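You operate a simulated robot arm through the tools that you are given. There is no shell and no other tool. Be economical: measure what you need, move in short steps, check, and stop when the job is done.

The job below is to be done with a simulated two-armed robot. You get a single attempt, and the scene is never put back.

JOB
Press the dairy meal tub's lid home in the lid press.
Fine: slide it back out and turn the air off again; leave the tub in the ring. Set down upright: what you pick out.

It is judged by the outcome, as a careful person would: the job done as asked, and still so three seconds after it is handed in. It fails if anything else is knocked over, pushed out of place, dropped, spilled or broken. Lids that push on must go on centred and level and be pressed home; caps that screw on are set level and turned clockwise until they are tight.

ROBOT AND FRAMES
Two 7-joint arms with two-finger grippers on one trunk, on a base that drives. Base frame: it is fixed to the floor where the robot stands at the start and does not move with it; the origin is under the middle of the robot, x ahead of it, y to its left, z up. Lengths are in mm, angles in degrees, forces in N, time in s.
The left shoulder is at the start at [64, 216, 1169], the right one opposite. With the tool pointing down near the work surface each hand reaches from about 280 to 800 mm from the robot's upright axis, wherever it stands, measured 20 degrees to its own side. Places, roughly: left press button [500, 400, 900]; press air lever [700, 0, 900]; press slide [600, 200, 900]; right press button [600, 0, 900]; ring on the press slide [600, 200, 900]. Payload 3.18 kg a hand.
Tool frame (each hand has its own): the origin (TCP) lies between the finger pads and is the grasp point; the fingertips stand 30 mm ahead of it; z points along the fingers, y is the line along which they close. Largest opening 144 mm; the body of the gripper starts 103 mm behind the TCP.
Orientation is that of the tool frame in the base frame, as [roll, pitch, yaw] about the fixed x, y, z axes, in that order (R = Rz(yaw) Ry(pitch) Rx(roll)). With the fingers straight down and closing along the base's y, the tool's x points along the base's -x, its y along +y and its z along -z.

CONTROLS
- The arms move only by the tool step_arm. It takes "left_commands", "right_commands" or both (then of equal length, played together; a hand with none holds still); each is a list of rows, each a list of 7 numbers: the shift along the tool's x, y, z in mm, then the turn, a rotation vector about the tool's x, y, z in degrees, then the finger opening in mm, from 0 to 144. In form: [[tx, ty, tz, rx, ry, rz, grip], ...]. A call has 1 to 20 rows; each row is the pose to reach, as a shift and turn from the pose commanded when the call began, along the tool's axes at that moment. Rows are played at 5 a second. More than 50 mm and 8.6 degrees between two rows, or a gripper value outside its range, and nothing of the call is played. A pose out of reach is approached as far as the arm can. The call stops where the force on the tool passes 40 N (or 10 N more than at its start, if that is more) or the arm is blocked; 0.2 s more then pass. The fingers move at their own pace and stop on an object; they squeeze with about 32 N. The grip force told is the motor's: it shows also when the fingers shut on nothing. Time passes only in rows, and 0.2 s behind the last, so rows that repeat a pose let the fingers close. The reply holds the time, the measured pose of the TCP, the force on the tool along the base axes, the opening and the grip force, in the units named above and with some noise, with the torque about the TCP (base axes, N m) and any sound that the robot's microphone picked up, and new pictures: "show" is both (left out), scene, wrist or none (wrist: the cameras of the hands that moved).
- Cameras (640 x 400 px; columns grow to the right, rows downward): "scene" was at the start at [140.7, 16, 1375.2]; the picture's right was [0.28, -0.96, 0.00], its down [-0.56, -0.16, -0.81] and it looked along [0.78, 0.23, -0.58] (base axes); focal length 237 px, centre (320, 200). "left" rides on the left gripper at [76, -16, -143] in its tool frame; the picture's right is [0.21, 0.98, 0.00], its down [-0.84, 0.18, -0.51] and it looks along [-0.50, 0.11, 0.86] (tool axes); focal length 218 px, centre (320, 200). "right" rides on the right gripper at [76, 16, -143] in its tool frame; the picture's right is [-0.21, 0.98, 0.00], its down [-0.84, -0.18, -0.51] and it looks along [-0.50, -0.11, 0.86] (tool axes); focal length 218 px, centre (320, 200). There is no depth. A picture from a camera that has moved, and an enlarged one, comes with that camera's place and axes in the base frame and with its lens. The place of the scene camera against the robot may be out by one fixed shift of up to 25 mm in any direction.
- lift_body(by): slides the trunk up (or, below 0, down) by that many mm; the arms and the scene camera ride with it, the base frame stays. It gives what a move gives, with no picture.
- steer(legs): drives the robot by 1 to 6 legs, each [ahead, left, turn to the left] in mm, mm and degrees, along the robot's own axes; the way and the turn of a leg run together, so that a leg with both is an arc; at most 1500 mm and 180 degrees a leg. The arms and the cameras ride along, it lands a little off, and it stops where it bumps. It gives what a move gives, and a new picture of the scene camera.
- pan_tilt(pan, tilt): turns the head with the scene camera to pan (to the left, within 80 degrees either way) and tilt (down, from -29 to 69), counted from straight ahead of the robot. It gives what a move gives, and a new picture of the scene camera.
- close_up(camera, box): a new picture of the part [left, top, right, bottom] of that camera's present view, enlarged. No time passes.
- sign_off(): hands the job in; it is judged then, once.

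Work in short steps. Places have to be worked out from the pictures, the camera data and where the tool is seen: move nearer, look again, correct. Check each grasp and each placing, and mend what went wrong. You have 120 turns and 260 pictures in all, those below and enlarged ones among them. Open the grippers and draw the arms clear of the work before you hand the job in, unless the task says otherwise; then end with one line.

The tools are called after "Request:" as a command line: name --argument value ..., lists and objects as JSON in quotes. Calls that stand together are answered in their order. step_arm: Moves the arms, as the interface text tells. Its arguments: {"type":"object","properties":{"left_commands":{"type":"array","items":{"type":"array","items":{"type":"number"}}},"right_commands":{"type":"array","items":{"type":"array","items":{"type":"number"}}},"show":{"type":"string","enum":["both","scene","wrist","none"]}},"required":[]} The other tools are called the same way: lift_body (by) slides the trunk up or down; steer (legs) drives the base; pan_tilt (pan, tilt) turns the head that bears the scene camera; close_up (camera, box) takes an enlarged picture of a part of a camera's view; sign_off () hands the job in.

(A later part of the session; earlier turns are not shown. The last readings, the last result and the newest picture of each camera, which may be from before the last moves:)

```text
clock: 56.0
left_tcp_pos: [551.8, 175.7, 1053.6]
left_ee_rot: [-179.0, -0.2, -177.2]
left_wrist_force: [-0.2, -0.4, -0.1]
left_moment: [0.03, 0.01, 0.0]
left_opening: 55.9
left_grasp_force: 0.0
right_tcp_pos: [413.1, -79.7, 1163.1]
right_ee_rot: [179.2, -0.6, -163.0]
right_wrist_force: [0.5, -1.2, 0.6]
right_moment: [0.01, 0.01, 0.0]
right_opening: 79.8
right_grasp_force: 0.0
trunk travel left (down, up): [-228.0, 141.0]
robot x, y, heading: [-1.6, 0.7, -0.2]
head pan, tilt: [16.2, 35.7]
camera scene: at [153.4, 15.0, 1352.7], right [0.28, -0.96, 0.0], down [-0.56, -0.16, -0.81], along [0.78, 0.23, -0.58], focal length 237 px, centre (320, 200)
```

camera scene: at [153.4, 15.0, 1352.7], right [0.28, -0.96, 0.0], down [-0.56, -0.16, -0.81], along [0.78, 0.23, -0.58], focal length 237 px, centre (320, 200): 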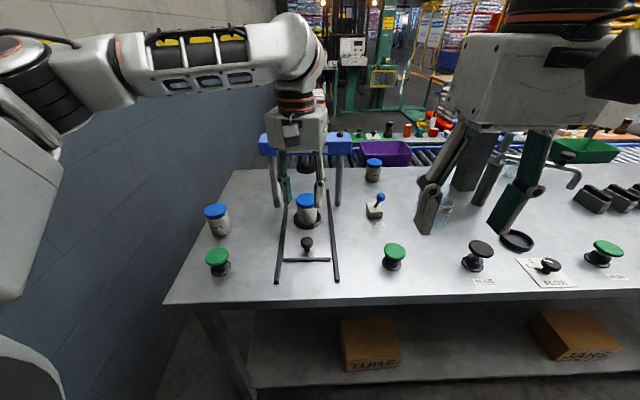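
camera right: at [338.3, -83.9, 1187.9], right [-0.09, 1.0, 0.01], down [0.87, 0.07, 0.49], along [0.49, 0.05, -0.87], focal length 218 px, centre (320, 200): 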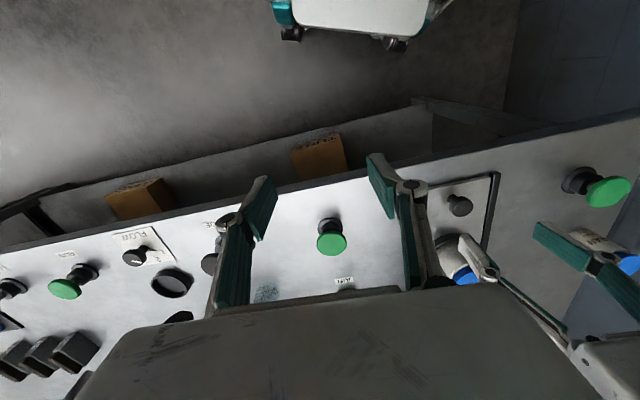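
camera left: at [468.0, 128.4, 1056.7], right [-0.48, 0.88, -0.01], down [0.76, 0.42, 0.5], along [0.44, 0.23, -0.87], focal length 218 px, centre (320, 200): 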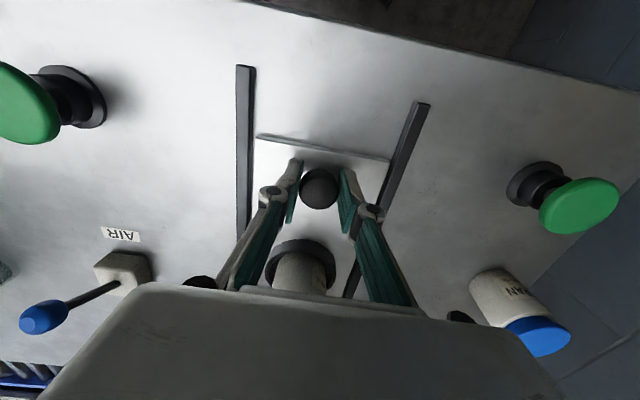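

Both hands are clear, with left fingertips at about 1023. I lower the trunk 100 mm.

Request:
lift_body --by -100

```text
clock: 57.3
left_tcp_pos: [548.9, 176.0, 955.7]
left_ee_rot: [-179.1, 0.1, -177.3]
left_wrist_force: [-0.4, -0.1, 0.6]
left_moment: [0.04, -0.08, -0.01]
left_opening: 56.0
left_grasp_force: 0.1
right_tcp_pos: [413.1, -80.4, 1066.6]
right_ee_rot: [179.3, -0.4, -163.0]
right_wrist_force: [-0.6, 1.0, 0.1]
right_moment: [0.03, -0.04, -0.02]
right_opening: 80.0
right_grasp_force: 0.1
trunk travel left (down, up): [-128.0, 241.0]
robot x, y, heading: [-1.7, -2.5, -0.3]
head pan, tilt: [16.2, 35.7]
```

I descend to the knob again and check the reach from here.

Request:
step_arm --left_commands '[[-5.7, -6.3, 10, 0, 0, 0, 56], [-5.7, -6.3, 30, 0, 0, 0, 56], [-5.7, -6.3, 47, 0, 0, 0, 56], [-5.7, -6.3, 47, 0, 0, 0, 56]]' --show "wrist"

```text
clock: 58.3
left_tcp_pos: [557.7, 168.7, 907.3]
left_ee_rot: [-179.2, -0.1, -177.3]
left_wrist_force: [-0.2, 0.9, 0.1]
left_moment: [-0.01, -0.05, -0.01]
left_opening: 56.1
left_grasp_force: 0.1
right_tcp_pos: [415.3, -80.1, 1064.1]
right_ee_rot: [179.4, -0.7, -163.1]
right_wrist_force: [-0.1, 0.4, 0.7]
right_moment: [-0.03, -0.02, 0.01]
right_opening: 80.1
right_grasp_force: 0.1
trunk travel left (down, up): [-128.0, 241.0]
robot x, y, heading: [-1.3, -0.9, 0.0]
head pan, tilt: [16.2, 35.7]
camera left: at [481.9, 149.8, 1050.1], right [-0.26, 0.97, -0.02], down [0.83, 0.23, 0.5], along [0.49, 0.12, -0.86], focal length 218 px, centre (320, 200)
```

left: 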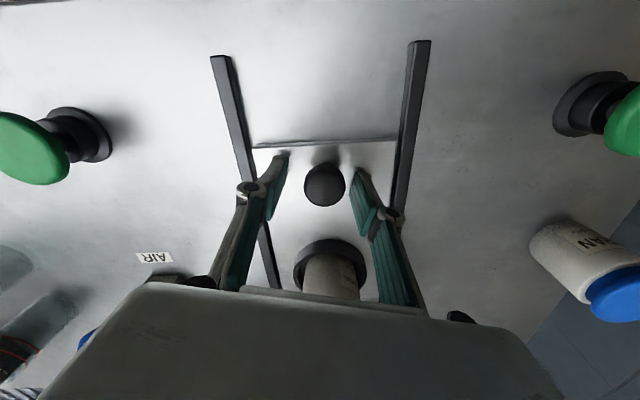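

No reach warning now, and the knob is centred. I close and push along the slide.

Request:
step_arm --left_commands '[[0, 1, 0, 0, 0, 0, 42], [0, 1, 0, 0, 0, 0, 34], [0, 1, 0, 0, 0, 0, 20], [0, 1, 0, 0, 0, 0, 20]]' --show "none"

```text
clock: 59.3
left_tcp_pos: [557.5, 171.2, 908.0]
left_ee_rot: [-179.2, -0.1, -177.2]
left_wrist_force: [-3.2, 12.3, -0.5]
left_moment: [0.58, -0.08, 0.17]
left_opening: 30.2
left_grasp_force: 44.8
right_tcp_pos: [416.1, -78.3, 1063.1]
right_ee_rot: [179.3, -0.6, -163.1]
right_wrist_force: [0.2, -0.2, 0.1]
right_moment: [0.02, 0.01, 0.05]
right_opening: 79.9
right_grasp_force: 0.1
trunk travel left (down, up): [-128.0, 241.0]
robot x, y, heading: [2.2, 0.8, 0.0]
head pan, tilt: [16.2, 35.7]
```

The knob is gripped with a small left-pulling load. I shift 2.5 mm left and push along 19° at about 40 mm/s.

Request:
step_arm --left_commands '[[0, 2.5, 0, 0, 0, 0, 20], [-4, 3.7, 0, 0, 0, 0, 20], [-9.6, 5.3, 0, 0, 0, 0, 20], [-17.3, 7.5, 0, 0, 0, 0, 20], [-25, 9.8, 0, 0, 0, 0, 20], [-32.7, 12, 0, 0, 0, 0, 20], [-40.4, 14.2, 0, 0, 0, 0, 20], [-48, 16.4, 0, 0, 0, 0, 20]]' --show "none"

```text
clock: 61.1
left_tcp_pos: [605.6, 187.4, 907.1]
left_ee_rot: [-179.1, -0.2, -177.4]
left_wrist_force: [1.9, -5.5, 1.7]
left_moment: [-0.1, 0.32, 0.49]
left_opening: 30.4
left_grasp_force: 45.4
right_tcp_pos: [416.6, -79.2, 1064.1]
right_ee_rot: [179.2, -0.7, -163.1]
right_wrist_force: [-0.4, 0.1, -0.4]
right_moment: [0.02, -0.02, 0.0]
right_opening: 79.9
right_grasp_force: 0.2
trunk travel left (down, up): [-128.0, 241.0]
robot x, y, heading: [1.7, -0.4, -0.1]
head pan, tilt: [16.2, 35.7]
```

Smooth, with low force. I continue toward the end stop with smaller steps.

Request:
step_arm --left_commands '[[-6, 1.5, 0, 0, 0, 0, 20], [-13, 3.5, 0, 0, 0, 0, 20], [-20, 5.4, 0, 0, 0, 0, 20], [-27, 7.4, 0, 0, 0, 0, 20], [-33, 9, 0, 0, 0, 0, 20], [-38, 10.4, 0, 0, 0, 0, 20], [-43, 11.8, 0, 0, 0, 0, 20], [-48, 13.3, 0, 0, 0, 0, 20]]' --show "both"

```text
clock: 62.9
left_tcp_pos: [648.7, 200.5, 907.7]
left_ee_rot: [-179.0, -0.2, -177.4]
left_wrist_force: [-20.6, -11.0, 4.1]
left_moment: [0.28, -0.39, 0.26]
left_opening: 30.1
left_grasp_force: 44.9
right_tcp_pos: [413.4, -80.5, 1064.0]
right_ee_rot: [179.2, -0.5, -162.8]
right_wrist_force: [0.2, -0.1, 0.2]
right_moment: [0.0, -0.02, 0.01]
right_opening: 80.2
right_grasp_force: 0.1
trunk travel left (down, up): [-128.0, 241.0]
robot x, y, heading: [-1.7, -2.5, -0.0]
head pan, tilt: [16.2, 35.7]
camera scene: at [243.8, 13.5, 1242.8], right [0.28, -0.96, 0.0], down [-0.56, -0.16, -0.81], along [0.78, 0.23, -0.58], focal length 237 px, centre (320, 200)
camera left: at [572.7, 182.9, 1050.3], right [-0.25, 0.97, -0.02], down [0.84, 0.23, 0.5], along [0.49, 0.11, -0.87], focal length 218 px, centre (320, 200)
```

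scene: 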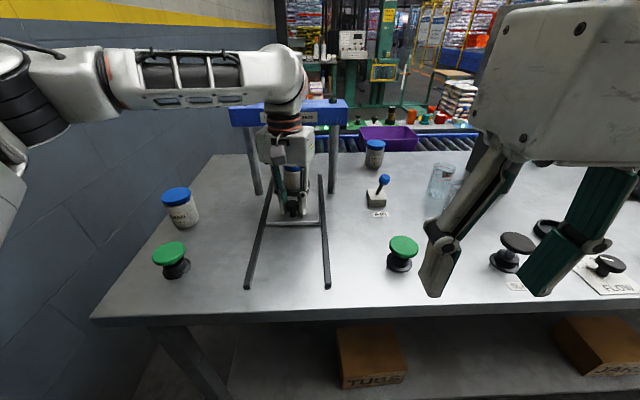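
left: 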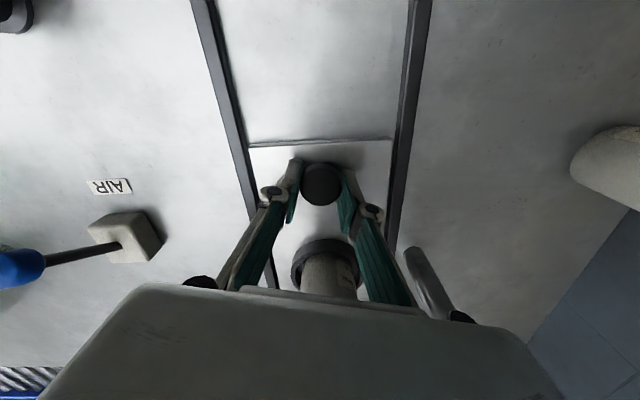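

The slide is against its end stop, with about 23 N resisting after 166 mm of travel. I release the knob, rise, and move the left hand to above the left button with fingers closed.

Request:
step_arm --left_commands '[[0, 0, 0, 0, 0, 0, 40], [0, 0, 0, 0, 0, 0, 56], [4, 0, -30, 0, 0, 0, 56], [10, 0, -60, 0, 0, 0, 56], [40, 28, -60, 0, 0, 0, 40], [70, 56, -60, 0, 0, 0, 20], [100, 84, -60, 0, 0, 0, 0], [130, 112, -60, 0, 0, 0, 0], [160, 140, -60, 0, 0, 0, 0], [190.7, 166.8, -60, 0, 0, 0, 0]]' --show "both"

Request:
close_up --camera "scene" --box '[220, 80, 440, 300]'

```text
clock: 65.1
left_tcp_pos: [449.6, 364.6, 964.4]
left_ee_rot: [-179.0, 0.0, -177.3]
left_wrist_force: [-0.4, 0.5, 0.1]
left_moment: [-0.01, -0.01, -0.02]
left_opening: 0.0
left_grasp_force: 30.6
right_tcp_pos: [415.0, -78.2, 1065.5]
right_ee_rot: [179.4, -0.6, -163.0]
right_wrist_force: [-0.3, 0.0, -0.1]
right_moment: [0.02, -0.04, 0.03]
right_opening: 80.0
right_grasp_force: 0.1
trunk travel left (down, up): [-128.0, 241.0]
robot x, y, heading: [3.3, -0.7, -0.1]
head pan, tilt: [16.2, 35.7]
camera scene: at [245.2, 15.1, 1242.6], right [0.28, -0.96, 0.0], down [-0.56, -0.16, -0.81], along [0.78, 0.22, -0.58], focal length 237 px, centre (320, 200)
camera left: at [374.4, 346.2, 1107.1], right [-0.26, 0.97, -0.02], down [0.83, 0.23, 0.5], along [0.49, 0.11, -0.86], focal length 218 px, centre (320, 200)
```

scene: 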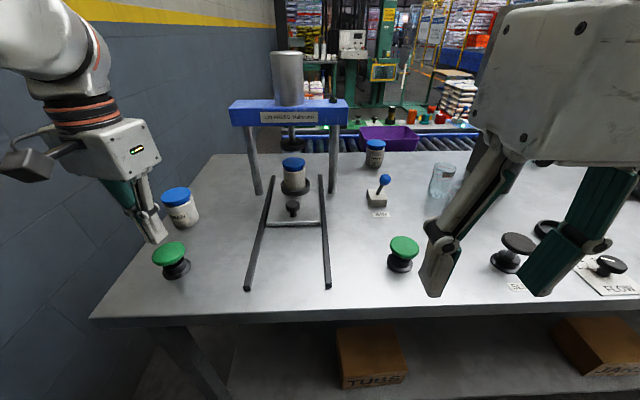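
left: 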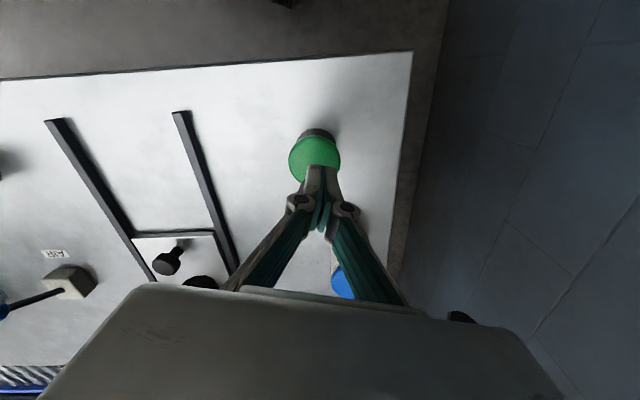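

```text
1.82 times, centred on (330, 190) of scene
camera zoom: at [245.2, 15.1, 1242.6], right [0.28, -0.96, 0.0], down [-0.56, -0.16, -0.81], along [0.78, 0.22, -0.58], focal length 432 px, centre (302, 218)
```

zoom: 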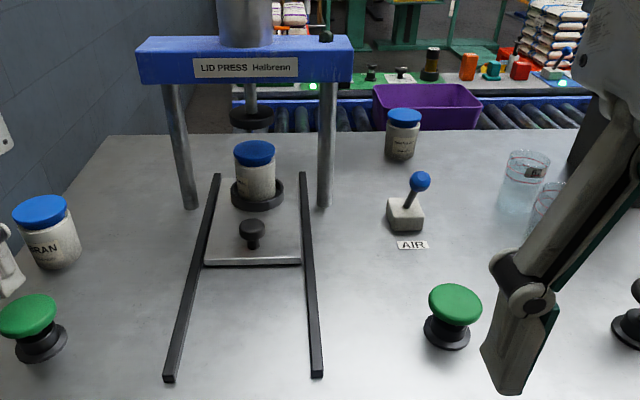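

The tub sits under the plunger. Triangulation puts the air lever's ball at about (750, −3, 940), leaning right with its root near (755, 30). I bring the right hand in with fingers closed, yawed so the palm stays clear of the press beam.

Request:
step_arm --right_commands '[[-18, -4, 0, 0, 0, -7.5, 60], [-36, -8, 0, 0, 0, -15, 40], [-55, -12, 0, 0, 0, -22.5, 20], [-73, -16, 0, 0, 0, -30, 0], [-91, -20, 0, 0, 0, -37.5, 0], [-110, -24, 0, 0, 0, -45, 0], [-128, -28, 0, 0, 0, -52.5, 0], [-146, -32, 0, 0, 0, -60, 0], [-165, -36, 0, 0, 0, -67.5, 0], [-183, -40, 0, 0, 0, -75, 0], [-202, -44, 0, 0, 0, -82.5, 0], [-220, -48.5, 0, 0, 0, -90, 0]]' --show "both"

```text
clock: 67.5
left_tcp_pos: [449.9, 362.8, 964.1]
left_ee_rot: [-179.1, -0.3, -177.1]
left_wrist_force: [2.1, 0.1, -2.7]
left_moment: [-0.02, 0.34, -0.01]
left_opening: 0.1
left_grasp_force: 30.6
right_tcp_pos: [543.0, -60.8, 917.5]
right_ee_rot: [-167.9, 18.5, -112.8]
right_wrist_force: [-49.2, -26.2, 59.8]
right_moment: [-0.03, 0.2, 0.26]
right_opening: 0.0
right_grasp_force: 30.9
right hand out of reach, approached as far as the arm can: row 3, 4, 5, 6, 7, 8, 9, 10, 11
trunk travel left (down, up): [-128.0, 241.0]
robot x, y, heading: [-1.9, 0.2, -0.4]
head pan, tilt: [16.2, 35.7]
heard: click, click
stopped in row 11 (right hand): the force on the tool passed its limit at 373 N (the readings are from after the stop); the commanded pose is now the measured one
camera scene: at [244.2, 11.9, 1243.3], right [0.28, -0.96, 0.0], down [-0.56, -0.16, -0.81], along [0.78, 0.22, -0.58], focal length 237 px, centre (320, 200)
camera right: at [455.7, -149.7, 1022.4], right [-0.78, 0.61, -0.13], down [0.31, 0.55, 0.77], along [0.54, 0.56, -0.62], focal length 218 px, centre (320, 200)
```

scene: 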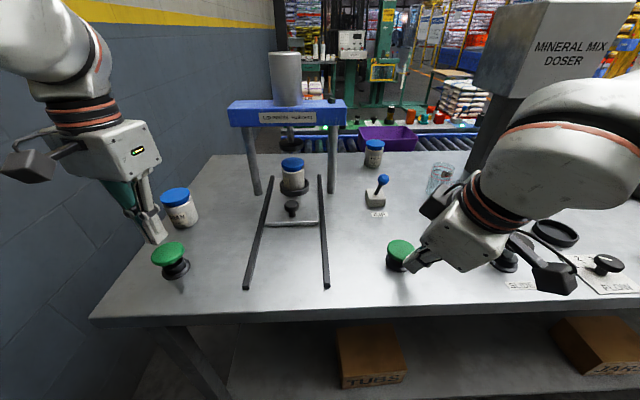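
right: 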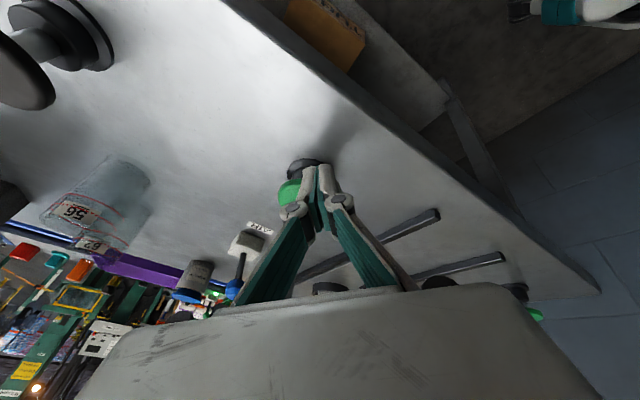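

The yaw was out of reach and the right hand sagged onto the right button, which clicked twice. I lift it straight up off the button and inspect.

Request:
step_arm --right_commands '[[-6.3, -4, -18.5, 0, 0, 0, 0], [-15.8, -10, -46, 0, 0, 0, 0], [-28, -18, -83, 0, 0, 0, 0]]' --show "both"

Request:
close_up --camera "scene" --box '[350, 150, 640, 320]'

```text
clock: 68.3
left_tcp_pos: [446.5, 364.8, 964.4]
left_ee_rot: [-179.1, -0.1, -177.2]
left_wrist_force: [0.1, -0.1, -0.9]
left_moment: [0.0, 0.01, 0.04]
left_opening: 0.0
left_grasp_force: 30.8
right_tcp_pos: [542.9, -60.5, 916.3]
right_ee_rot: [-167.6, 18.4, -112.6]
right_wrist_force: [-29.4, -16.8, 34.7]
right_moment: [0.04, -0.06, 0.08]
right_opening: 0.1
right_grasp_force: 30.9
right hand out of reach, approached as far as the arm can: row 1, 2, 3
trunk travel left (down, up): [-128.0, 241.0]
robot x, y, heading: [-2.6, -0.5, -0.2]
head pan, tilt: [16.2, 35.7]
camera scene: at [241.6, 13.2, 1243.5], right [0.28, -0.96, 0.0], down [-0.56, -0.16, -0.82], along [0.78, 0.22, -0.58], focal length 237 px, centre (320, 200)
camera right: at [455.6, -149.1, 1020.9], right [-0.78, 0.61, -0.13], down [0.3, 0.56, 0.77], along [0.55, 0.56, -0.62], focal length 218 px, centre (320, 200)
```

scene: 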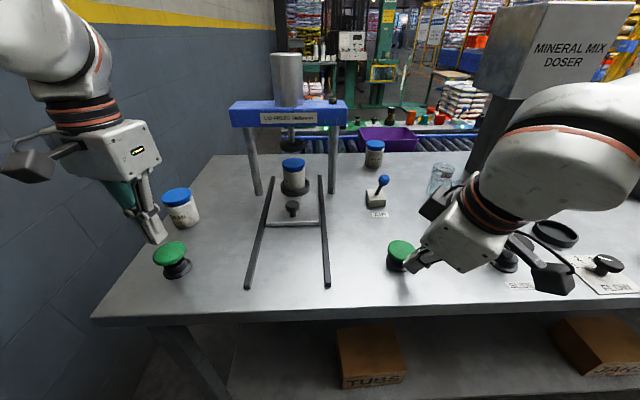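
right: 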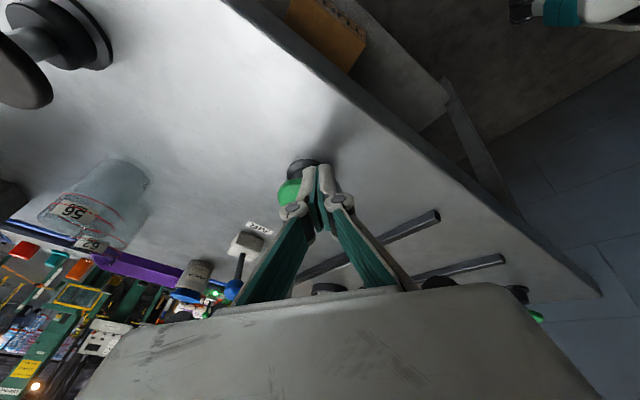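

```text
2.21 times, centred on (495, 235) of scene
camera zoom: at [241.6, 13.2, 1243.5], right [0.28, -0.96, 0.0], down [-0.56, -0.16, -0.82], along [0.78, 0.22, -0.58], focal length 524 px, centre (-66, 123)
```

zoom: 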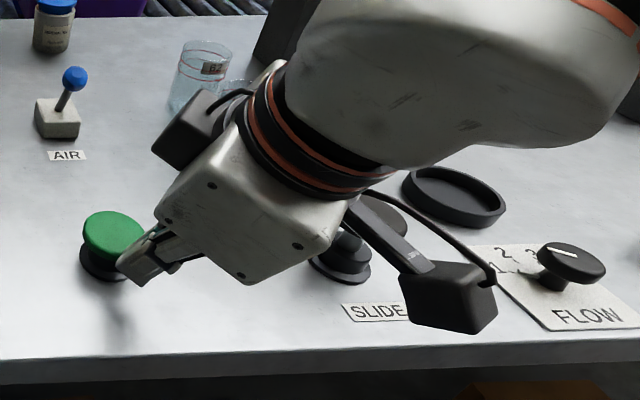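

The arm is at a joint limit and can't rise by itself, so I raise the trunk to lift the whole hand off.

Request:
lift_body --by 90

```text
clock: 69.5
left_tcp_pos: [453.5, 365.6, 1049.7]
left_ee_rot: [-179.0, -0.6, -177.2]
left_wrist_force: [0.2, 0.3, -0.5]
left_moment: [-0.01, 0.02, 0.02]
left_opening: 0.0
left_grasp_force: 30.5
right_tcp_pos: [521.8, -58.3, 1101.4]
right_ee_rot: [-155.1, 22.6, -108.2]
right_wrist_force: [0.4, 0.1, -0.1]
right_moment: [0.01, 0.04, -0.03]
right_opening: 0.0
right_grasp_force: 30.4
trunk travel left (down, up): [-218.0, 151.0]
robot x, y, heading: [3.4, -1.1, -0.3]
head pan, tilt: [16.2, 35.7]
```

The hand is freed at z 1101. I rotate the right hand back to its comfortable orientation while drawing back.

Request:
step_arm --right_commands '[[6, 9, -7, -1.5, 4, 6, 0], [12, 18, -14, -3, 8, 12.1, 0], [17, 27, -20, -4.5, 12, 18.1, 0], [23, 36, -27, -5.9, 16, 24.1, 0], [29, 45, -34, -7.4, 20, 30.2, 0], [35, 54, -41, -8.9, 24, 36.2, 0], [40, 63, -48, -10.4, 28, 42.3, 0], [46.3, 72.4, -54.9, -11.9, 32, 48.3, 0]]' --show "scene"

Request:
close_up --camera "scene" --box '[150, 140, 640, 330]'

```text
clock: 71.3
left_tcp_pos: [453.4, 365.4, 1052.2]
left_ee_rot: [-179.0, -0.4, -177.1]
left_wrist_force: [0.2, -0.3, 0.9]
left_moment: [0.01, -0.02, 0.01]
left_opening: 0.1
left_grasp_force: 30.5
right_tcp_pos: [420.0, -77.1, 1104.9]
right_ee_rot: [180.0, 0.0, -163.1]
right_wrist_force: [-0.3, 0.3, 0.9]
right_moment: [0.0, 0.04, 0.01]
right_opening: 0.0
right_grasp_force: 30.4
trunk travel left (down, up): [-218.0, 151.0]
robot x, y, heading: [0.2, 0.7, -0.0]
head pan, tilt: [16.2, 35.7]
camera scene: at [161.5, 14.6, 1342.1], right [0.28, -0.96, 0.0], down [-0.56, -0.16, -0.81], along [0.78, 0.22, -0.58], focal length 237 px, centre (320, 200)
```

scene: 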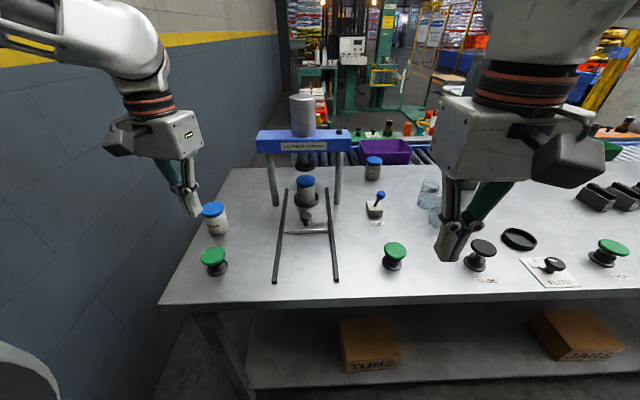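

```text
1.31 times, centred on (395, 235) of scene
camera zoom: at [161.5, 14.6, 1342.1], right [0.28, -0.96, 0.0], down [-0.56, -0.16, -0.81], along [0.78, 0.22, -0.58], focal length 310 px, centre (222, 154)
```

zoom: 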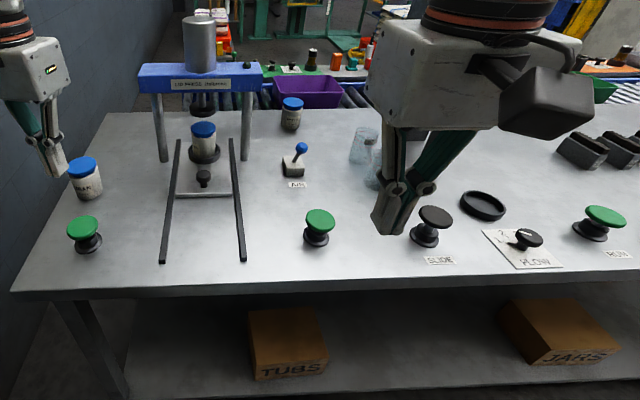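

Nothing is displaced. The lever and right button lie too close to the midline for the right arm, so I shift the robot 100 mm left, with both hands high and clear.

Request:
steer --legs '[[0, 100, 0]]'

```text
clock: 72.9
left_tcp_pos: [453.1, 466.5, 1050.9]
left_ee_rot: [-179.1, -0.5, -177.1]
left_wrist_force: [-0.1, -0.2, -0.4]
left_moment: [-0.01, -0.03, 0.02]
left_opening: 0.0
left_grasp_force: 30.8
right_tcp_pos: [420.8, 23.0, 1103.6]
right_ee_rot: [-180.0, 0.2, -163.1]
right_wrist_force: [-0.1, -0.3, 0.1]
right_moment: [-0.02, 0.0, -0.05]
right_opening: 0.1
right_grasp_force: 30.5
trunk travel left (down, up): [-218.0, 151.0]
robot x, y, heading: [0.5, 102.1, -0.3]
head pan, tilt: [16.2, 35.7]
camera scene: at [161.4, 115.9, 1342.2], right [0.28, -0.96, 0.0], down [-0.56, -0.16, -0.81], along [0.78, 0.22, -0.58], focal length 237 px, centre (320, 200)
```

scene: 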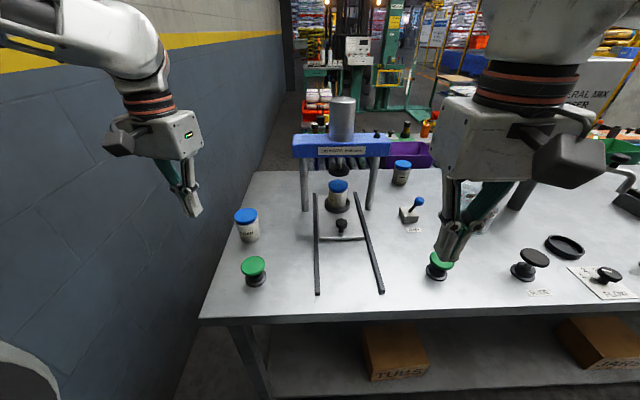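

The robot moved 100 mm left. I move the right hand, still high, toward a point just right of and in front of the lever.

Request:
step_arm --right_commands '[[-29, -23, 0, 0, 0, 0, 0], [-58, -45, 0, 0, 0, 0, 0], [-87, -68, 0, 0, 0, 0, 0], [-116, -91, 0, 0, 0, 0, 0], [-145, -113, 0, 0, 0, 0, 0], [-174, -136, 0, 0, 0, 0, 0], [-202.6, -158.8, 0, 0, 0, 0, 0]]' --show "both"

Request:
close_up --camera "scene" --box '[370, 150, 470, 290]'

```text
clock: 74.5
left_tcp_pos: [451.6, 467.1, 1051.2]
left_ee_rot: [-179.0, -0.5, -177.2]
left_wrist_force: [-0.4, 0.3, -0.3]
left_moment: [-0.04, -0.04, 0.0]
left_opening: 0.0
left_grasp_force: 30.2
right_tcp_pos: [545.2, -25.8, 1103.0]
right_ee_rot: [-180.0, 0.1, -163.0]
right_wrist_force: [-0.8, -0.2, 0.4]
right_moment: [0.03, -0.01, -0.03]
right_opening: 0.0
right_grasp_force: 30.9
right hand out of reach, approached as far as the arm can: row 4, 5, 6, 7
trunk travel left (down, up): [-218.0, 151.0]
robot x, y, heading: [2.8, 103.0, -0.4]
head pan, tilt: [16.2, 35.7]
camera scene: at [161.3, 115.4, 1342.2], right [0.28, -0.96, 0.0], down [-0.56, -0.16, -0.81], along [0.78, 0.22, -0.58], focal length 237 px, centre (320, 200)
camera right: at [467.1, -33.2, 1245.5], right [-0.09, 1.0, 0.0], down [0.86, 0.07, 0.51], along [0.51, 0.04, -0.86], focal length 218 px, centre (320, 200)
```

scene: 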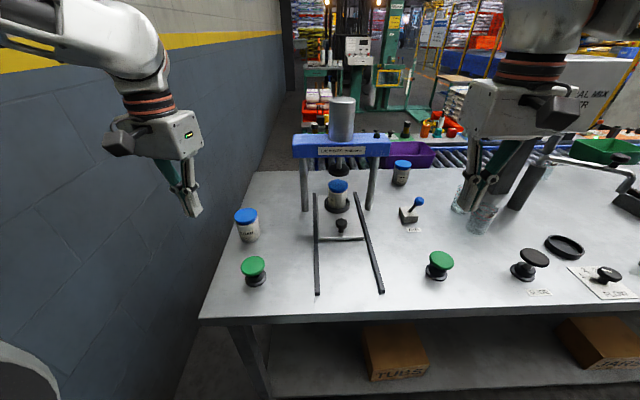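
right: 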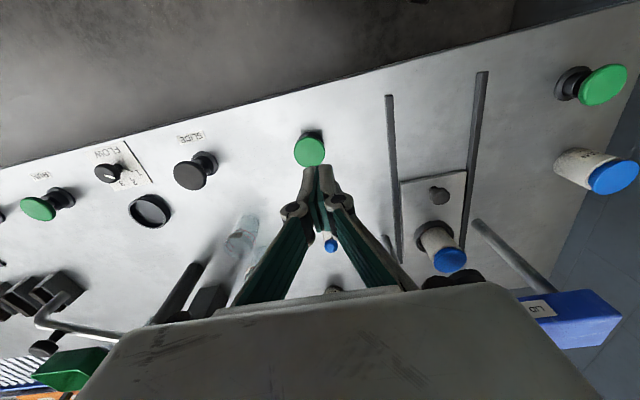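

```text
2.86 times, centred on (420, 220) of scene
camera zoom: at [161.3, 115.4, 1342.2], right [0.28, -0.96, 0.0], down [-0.56, -0.16, -0.81], along [0.78, 0.22, -0.58], focal length 678 px, centre (34, 143)
```

zoom: 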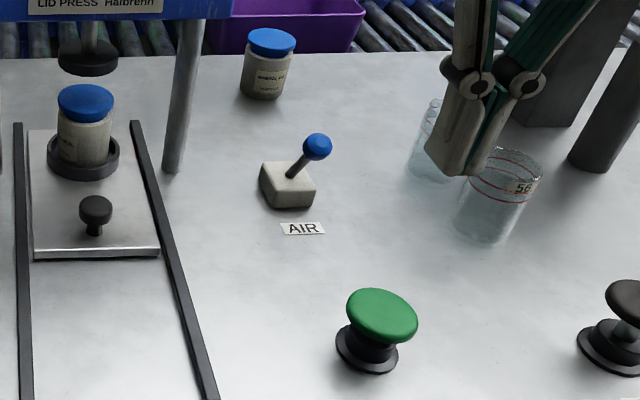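

The right arm stalled at x≈545 even though that is well inside its nominal reach, so the −163° yaw seems unfavourable for it. I turn back to 180° and try forward again in small steps.

Request:
step_arm --right_commands '[[0, 0, 0, 0, 0, 8, 0], [0, 0, 0, 0, 0, 17, 0]]' --show "none"

```text
refused: row 2 steps farther than a row can; nothing moved
```

Same limit slip as before, so I use smaller turns.

Request:
step_arm --right_commands '[[0, 0, 0, 0, 0, 8.5, 0], [0, 0, 0, 0, 0, 17, 0], [-20, -10, 0, 0, 0, 17, 0], [-50, -20, 0, 0, 0, 17, 0], [-80, -30, 0, 0, 0, 17, 0]]' --show "none"

```text
clock: 75.7
left_tcp_pos: [453.4, 465.2, 1050.9]
left_ee_rot: [-179.1, -0.3, -177.3]
left_wrist_force: [-0.7, 0.3, 0.4]
left_moment: [0.0, 0.05, -0.01]
left_opening: 0.1
left_grasp_force: 30.4
right_tcp_pos: [628.8, -28.3, 1105.0]
right_ee_rot: [180.0, 0.0, -179.8]
right_wrist_force: [0.8, -0.3, -0.7]
right_moment: [0.02, 0.03, -0.01]
right_opening: 0.1
right_grasp_force: 30.6
trunk travel left (down, up): [-218.0, 151.0]
robot x, y, heading: [0.2, 100.1, 0.0]
head pan, tilt: [16.2, 35.7]
```

That works at yaw 180, and the ball reads about (745, 5, 940). I tilt the fingers 24° forward to keep the palm away from the press beam, and move to the right of the lever, staying high.

Request:
step_arm --right_commands '[[-29, -4, 16, 0, -6, 0, 0], [-58, -8, 32, 0, -12, 0, 0], [-87, -13, 48, 0, -18, 0, 0], [-114, -17, 65, 0, -24, 0, 0]]' --show "both"

Request:
close_up --camera "scene" --box '[370, 110, 510, 240]'

```text
clock: 76.7
left_tcp_pos: [452.8, 465.9, 1052.0]
left_ee_rot: [-179.0, -0.3, -177.2]
left_wrist_force: [0.6, 1.1, 0.2]
left_moment: [-0.03, 0.02, 0.02]
left_opening: 0.2
left_grasp_force: 31.0
right_tcp_pos: [744.7, -45.8, 1041.1]
right_ee_rot: [179.9, 24.3, 179.9]
right_wrist_force: [-0.9, 0.0, -0.2]
right_moment: [0.01, 0.02, -0.02]
right_opening: 0.0
right_grasp_force: 30.3
trunk travel left (down, up): [-218.0, 151.0]
robot x, y, heading: [-1.2, 101.8, -0.1]
head pan, tilt: [16.2, 35.7]
camera scene: at [161.9, 115.3, 1342.0], right [0.28, -0.96, 0.0], down [-0.56, -0.16, -0.81], along [0.78, 0.22, -0.58], focal length 237 px, centre (320, 200)
camera right: at [616.8, -30.3, 1139.5], right [0.19, 0.98, 0.09], down [0.56, -0.18, 0.81], along [0.81, -0.1, -0.58], focal length 218 px, centre (320, 200)
```

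scene: 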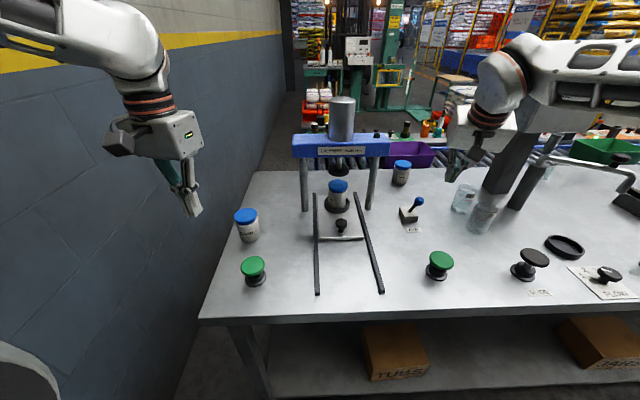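
right: 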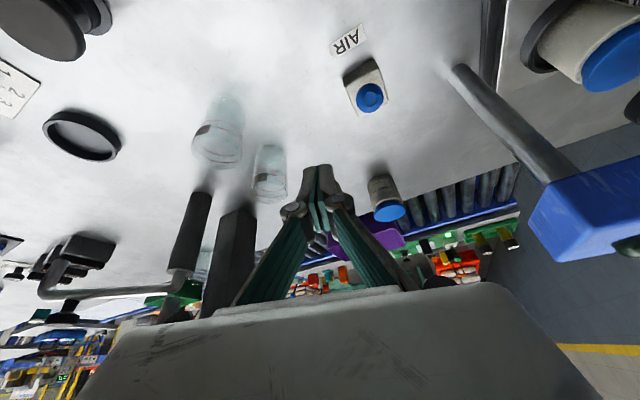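

```text
3.08 times, centred on (440, 175) of scene
camera zoom: at [161.9, 115.3, 1342.0], right [0.28, -0.96, 0.0], down [-0.56, -0.16, -0.81], along [0.78, 0.22, -0.58], focal length 730 px, centre (-49, 277)
```

zoom: 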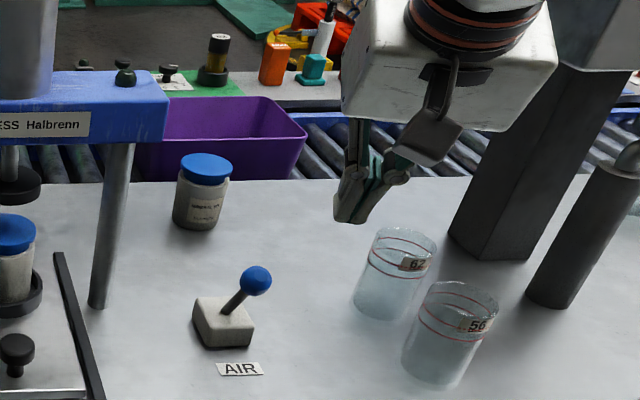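

The ball is at (742, 12, 940). I descend to its right side with the tip just below ball height, leaving about a 15 mm gap.

Request:
step_arm --right_commands '[[15, 5, 26, 0, 0, 0, 0], [30, 12, 52, 0, 0, 0, 0], [43.9, 20, 77.8, 0, 0, 0, 0], [43.9, 20, 77.8, 0, 0, 0, 0]]' --show "wrist"

Request:
close_up --camera "scene" --box '[370, 110, 510, 240]'

```text
clock: 77.7
left_tcp_pos: [452.2, 466.5, 1051.6]
left_ee_rot: [-179.0, -0.4, -177.2]
left_wrist_force: [-0.5, -0.6, -0.2]
left_moment: [0.01, 0.0, 0.0]
left_opening: 0.2
left_grasp_force: 30.5
right_tcp_pos: [735.7, -25.8, 951.4]
right_ee_rot: [-180.0, 24.1, 180.0]
right_wrist_force: [-0.4, -1.0, 0.5]
right_moment: [-0.02, 0.04, 0.02]
right_opening: 0.0
right_grasp_force: 30.9
trunk travel left (down, up): [-218.0, 151.0]
robot x, y, heading: [2.9, 100.4, -0.3]
head pan, tilt: [16.2, 35.7]
camera right: at [607.7, -9.7, 1050.8], right [0.19, 0.98, 0.09], down [0.56, -0.18, 0.81], along [0.81, -0.11, -0.58], focal length 218 px, centre (320, 200)
```

right: 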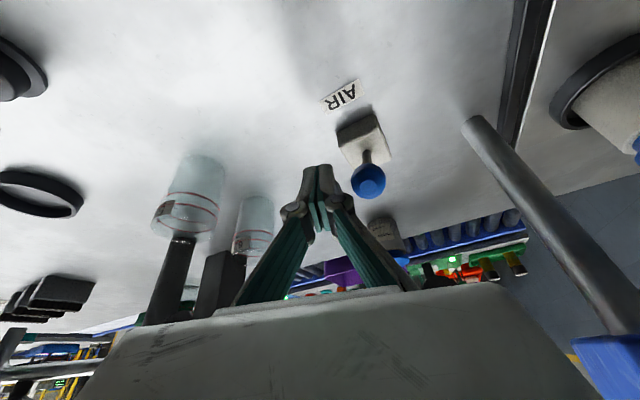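

```text
3.08 times, centred on (440, 175) of scene
camera zoom: at [161.0, 115.4, 1342.3], right [0.28, -0.96, 0.0], down [-0.56, -0.16, -0.81], along [0.78, 0.22, -0.58], focal length 730 px, centre (-49, 277)
```

zoom: 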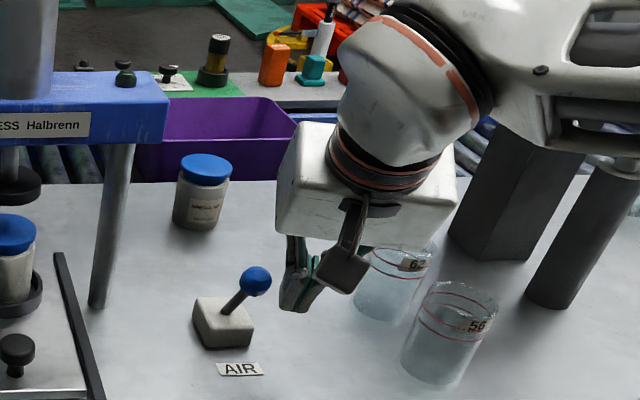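

The finger is level with the ball and right of it. I push it to the left along the table direction in small steps.

Request:
step_arm --right_commands '[[2.5, 9, -1.2, 0, 0, 0, 0], [5.5, 19, -2.5, 0, 0, 0, 0], [8.5, 29, -3.8, 0, 0, 0, 0], [11.5, 39, -5.1, 0, 0, 0, 0], [14.5, 49, -6.5, 0, 0, 0, 0], [17.3, 59, -7.8, 0, 0, 0, 0], [20, 68, -9, 0, 0, 0, 0]]' --show "wrist"

Request:
close_up --camera "scene" --box '[370, 110, 510, 240]'

```text
clock: 78.4
left_tcp_pos: [452.8, 464.8, 1050.9]
left_ee_rot: [-179.0, -0.4, -177.5]
left_wrist_force: [0.2, 0.1, -0.3]
left_moment: [-0.05, -0.02, 0.0]
left_opening: 0.0
left_grasp_force: 31.1
right_tcp_pos: [733.4, -17.2, 954.2]
right_ee_rot: [-179.3, 24.8, 178.8]
right_wrist_force: [1.5, -11.5, 0.9]
right_moment: [-0.04, -0.01, -0.08]
right_opening: 0.0
right_grasp_force: 30.8
trunk travel left (down, up): [-218.0, 151.0]
robot x, y, heading: [2.8, 95.8, -0.5]
head pan, tilt: [16.2, 35.7]
stopped in row 3 (right hand): the force on the tool passed its limit at 47 N (the readings are from after the stop); the commanded pose is now the measured one
camera right: at [604.9, 4.0, 1051.3], right [0.22, 0.97, 0.08], down [0.55, -0.19, 0.81], along [0.81, -0.13, -0.57], focal length 218 px, centre (320, 200)
```

right: 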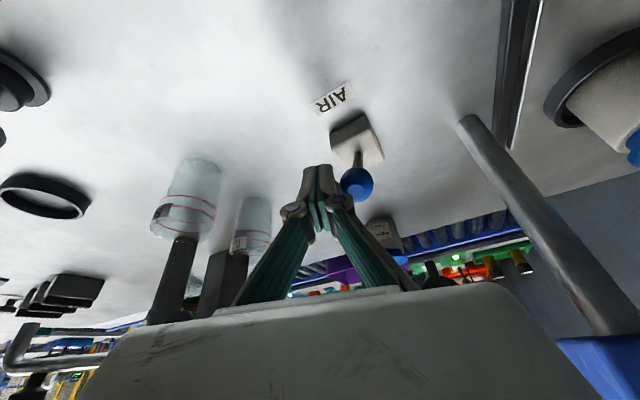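

```text
3.08 times, centred on (440, 175) of scene
camera zoom: at [161.5, 115.1, 1342.2], right [0.27, -0.96, 0.0], down [-0.56, -0.16, -0.81], along [0.78, 0.22, -0.58], focal length 730 px, centre (-49, 277)
```

zoom: 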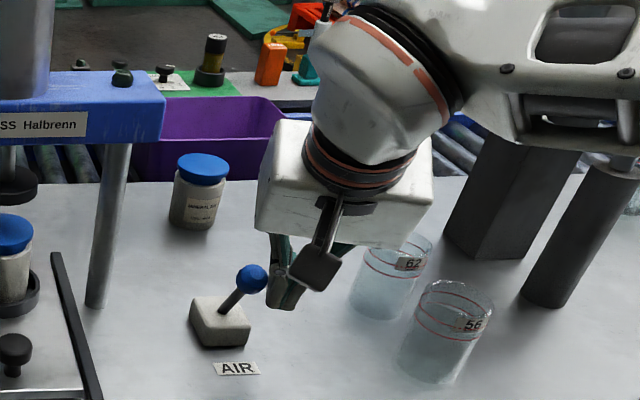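

The ball stopped the finger without moving, so the lever doesn't tilt in this plane. I zoom in on its geometry.

Request:
close_up --camera "right" --box '[290, 70, 400, 220]'

Request:
close_up --camera "scene" --box '[390, 180, 450, 240]'

```text
2.67 times, centred on (345, 145) of right
camera zoom: at [604.9, 4.0, 1051.3], right [0.22, 0.97, 0.08], down [0.55, -0.19, 0.81], along [0.81, -0.13, -0.57], focal length 582 px, centre (253, 347)
```

zoom: 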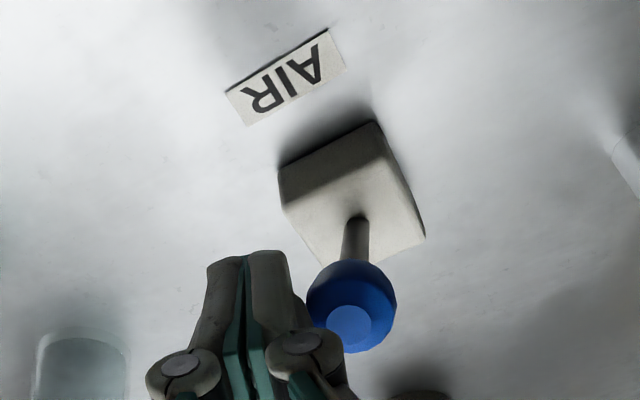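

```text
6.67 times, centred on (420, 210) of scene
camera zoom: at [161.5, 115.1, 1342.2], right [0.27, -0.96, 0.0], down [-0.56, -0.16, -0.81], along [0.78, 0.22, -0.58], focal length 1582 px, centre (-347, 133)
```

zoom: 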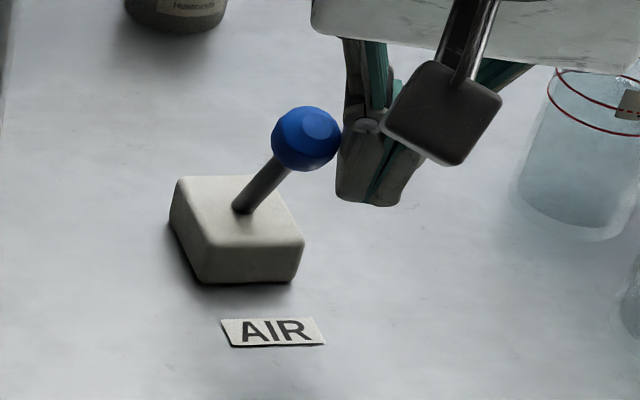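

Re-triangulating puts the ball at about (735, 11, 951) and the root at about (755, 21, 900), so the lever leans toward me and must be pushed away from me. I back off right, come round in front of the ball, and look.

Request:
step_arm --right_commands '[[0, -12, 0, 0, 0, 0, 0], [18, -14, -8.4, 0, 0, 0, 0], [38, -10, -17.5, 0, 0, 0, 0], [42, 10, -19.5, 0, 0, 0, 0], [42, 24, -19.5, 0, 0, 0, 0], [42, 24, -19.5, 0, 0, 0, 0]]' --show "wrist"

Request:
close_up --camera "scene" --box '[370, 130, 490, 240]'

```text
clock: 79.8
left_tcp_pos: [453.7, 462.9, 1051.5]
left_ee_rot: [-179.0, -0.4, -177.5]
left_wrist_force: [0.6, 0.0, -0.1]
left_moment: [0.01, 0.0, 0.01]
left_opening: 0.2
left_grasp_force: 30.3
right_tcp_pos: [686.5, 13.0, 953.8]
right_ee_rot: [-179.5, 24.5, 179.0]
right_wrist_force: [-0.3, 0.2, -0.2]
right_moment: [0.01, 0.02, 0.02]
right_opening: 0.1
right_grasp_force: 31.2
trunk travel left (down, up): [-218.0, 151.0]
robot x, y, heading: [2.9, 98.4, -0.4]
head pan, tilt: [16.2, 35.7]
camera right: at [557.8, 31.0, 1051.8], right [0.21, 0.97, 0.08], down [0.55, -0.19, 0.81], along [0.81, -0.13, -0.58], focal length 218 px, centre (320, 200)
```

right: 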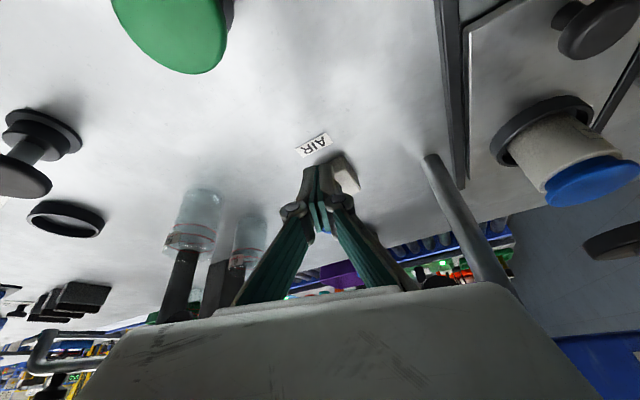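

```text
3.64 times, centred on (430, 185) of scene
camera zoom: at [161.7, 114.1, 1342.2], right [0.27, -0.96, 0.0], down [-0.56, -0.16, -0.81], along [0.78, 0.22, -0.58], focal length 863 px, centre (-80, 254)
```

zoom: 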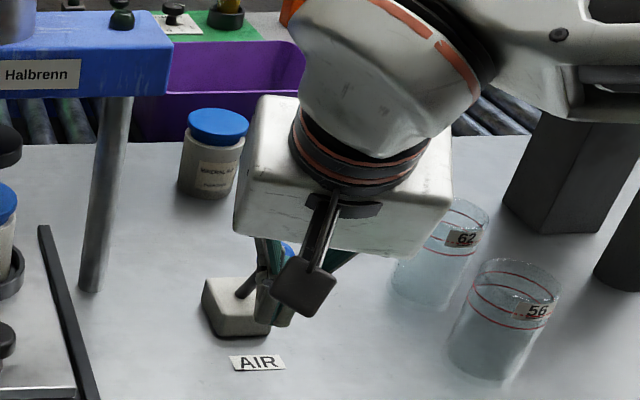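

The finger is in front of the ball. I push forward, away from me, in small steps.

Request:
step_arm --right_commands '[[-9, -1, 4.1, 0, 0, 0, 0], [-18, -2, 8.3, 0, 0, 0, 0], [-25.5, -1, 11.6, 0, 0, 0, 0], [-33, 1.5, 15, 0, 0, 0, 0], [-40, 4, 18.3, 0, 0, 0, 0], [-47, 6.5, 21.6, 0, 0, 0, 0], [-54, 9, 24.9, 0, 0, 0, 0], [-60, 11, 27.4, 0, 0, 0, 0]]' --show "wrist"

Request:
close_up --camera "scene" --box '[370, 130, 490, 240]'

```text
clock: 81.6
left_tcp_pos: [454.3, 464.1, 1050.7]
left_ee_rot: [-179.0, -0.4, -177.5]
left_wrist_force: [-0.6, -0.3, -0.7]
left_moment: [0.04, 0.0, -0.05]
left_opening: 0.0
left_grasp_force: 30.9
right_tcp_pos: [754.4, 20.2, 953.5]
right_ee_rot: [-179.6, 24.5, 179.0]
right_wrist_force: [0.8, 0.2, -0.6]
right_moment: [0.0, -0.01, -0.01]
right_opening: 0.0
right_grasp_force: 30.5
trunk travel left (down, up): [-218.0, 151.0]
robot x, y, heading: [-0.1, 99.3, -0.6]
head pan, tilt: [16.2, 35.7]
camera right: at [624.9, 39.9, 1051.1], right [0.21, 0.97, 0.08], down [0.55, -0.19, 0.81], along [0.81, -0.13, -0.58], focal length 218 px, centre (320, 200)
```

right: 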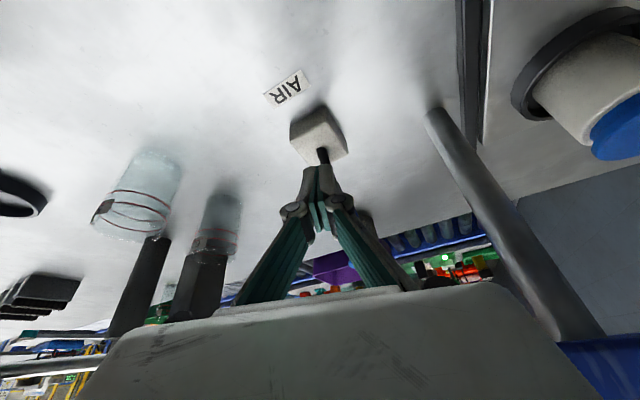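

```text
3.64 times, centred on (430, 185) of scene
camera zoom: at [161.9, 114.3, 1342.1], right [0.27, -0.96, 0.0], down [-0.56, -0.16, -0.81], along [0.78, 0.22, -0.58], focal length 863 px, centre (-80, 254)
```

zoom: 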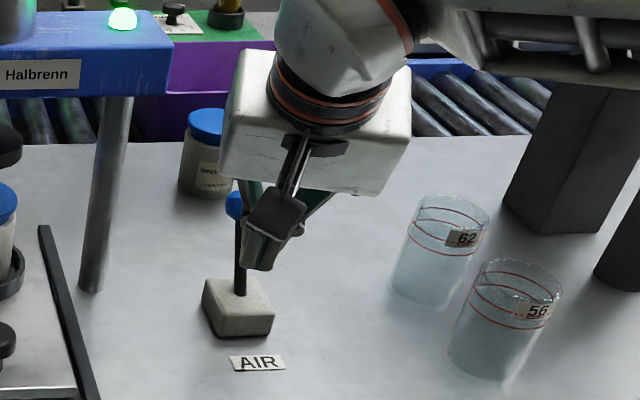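

The lever has gone over and the press lamp lit green, so the air is on. I retract the right hand to above the right button (581, −41) and bring the left above the left button (449, 357).

Request:
step_arm --right_commands '[[22, 0, -14, 0, 0, 0, 0], [50, -8, -33, 0, 4, 0, 0], [75, -22, -50, 0, 9, 0, 0], [100, -36, -65, 0, 14, 0, 0], [125, -50, -79, 0, 19, 0, 0], [147.5, -63.8, -91.4, 0, 24.5, 0, 0]]' --left_commands '[[1.6, -18, 0, 0, 0, 0, 0], [3.2, -36, 10, 0, 0, 0, 0], [4.9, -54, 25, 0, 0, 0, 0], [6.5, -72, 42, 0, 0, 0, 0], [8, -90, 60, 0, 0, 0, 0], [9.7, -107, 76, 0, 0, 0, 0]]' --show "both"

```text
clock: 83.0
left_tcp_pos: [448.8, 354.0, 977.5]
left_ee_rot: [-179.0, -0.4, -177.3]
left_wrist_force: [-0.1, -0.2, -0.3]
left_moment: [0.0, 0.05, -0.03]
left_opening: 0.2
left_grasp_force: 30.5
right_tcp_pos: [580.3, -41.0, 976.9]
right_ee_rot: [-179.6, 0.0, 178.9]
right_wrist_force: [-0.2, -0.1, -0.5]
right_moment: [-0.02, 0.03, 0.0]
right_opening: 0.0
right_grasp_force: 30.4
trunk travel left (down, up): [-218.0, 151.0]
robot x, y, heading: [1.4, 99.4, -0.1]
head pan, tilt: [16.2, 35.7]
camera scene: at [162.2, 113.8, 1342.0], right [0.27, -0.96, 0.0], down [-0.56, -0.16, -0.81], along [0.78, 0.22, -0.58], focal length 237 px, centre (320, 200)
camera right: at [503.6, -22.2, 1119.7], right [0.23, 0.97, -0.01], down [0.84, -0.19, 0.51], along [0.49, -0.12, -0.86], focal length 218 px, centre (320, 200)
camera left: at [373.9, 335.3, 1121.4], right [-0.25, 0.97, -0.02], down [0.84, 0.23, 0.5], along [0.49, 0.11, -0.87], focal length 218 px, centre (320, 200)
```

scene: 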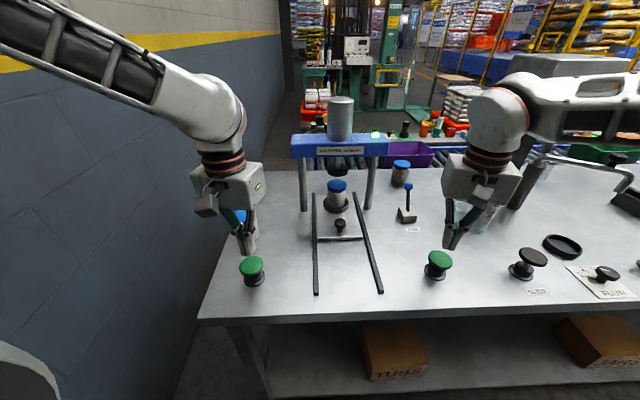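
right: 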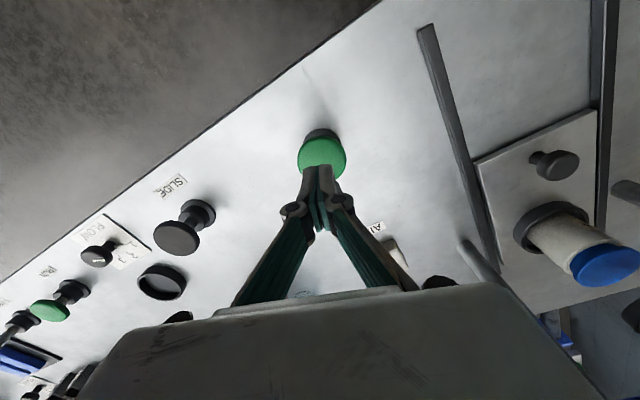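
left: 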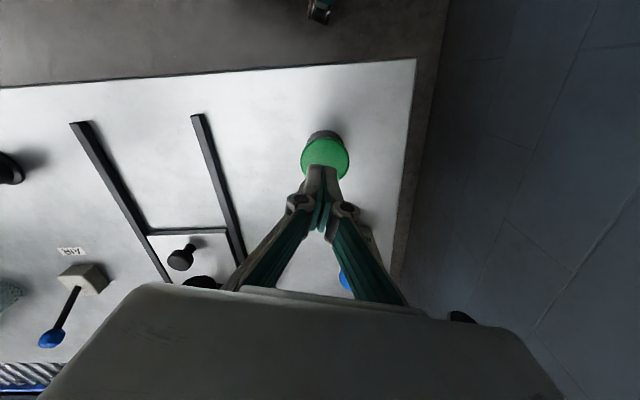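

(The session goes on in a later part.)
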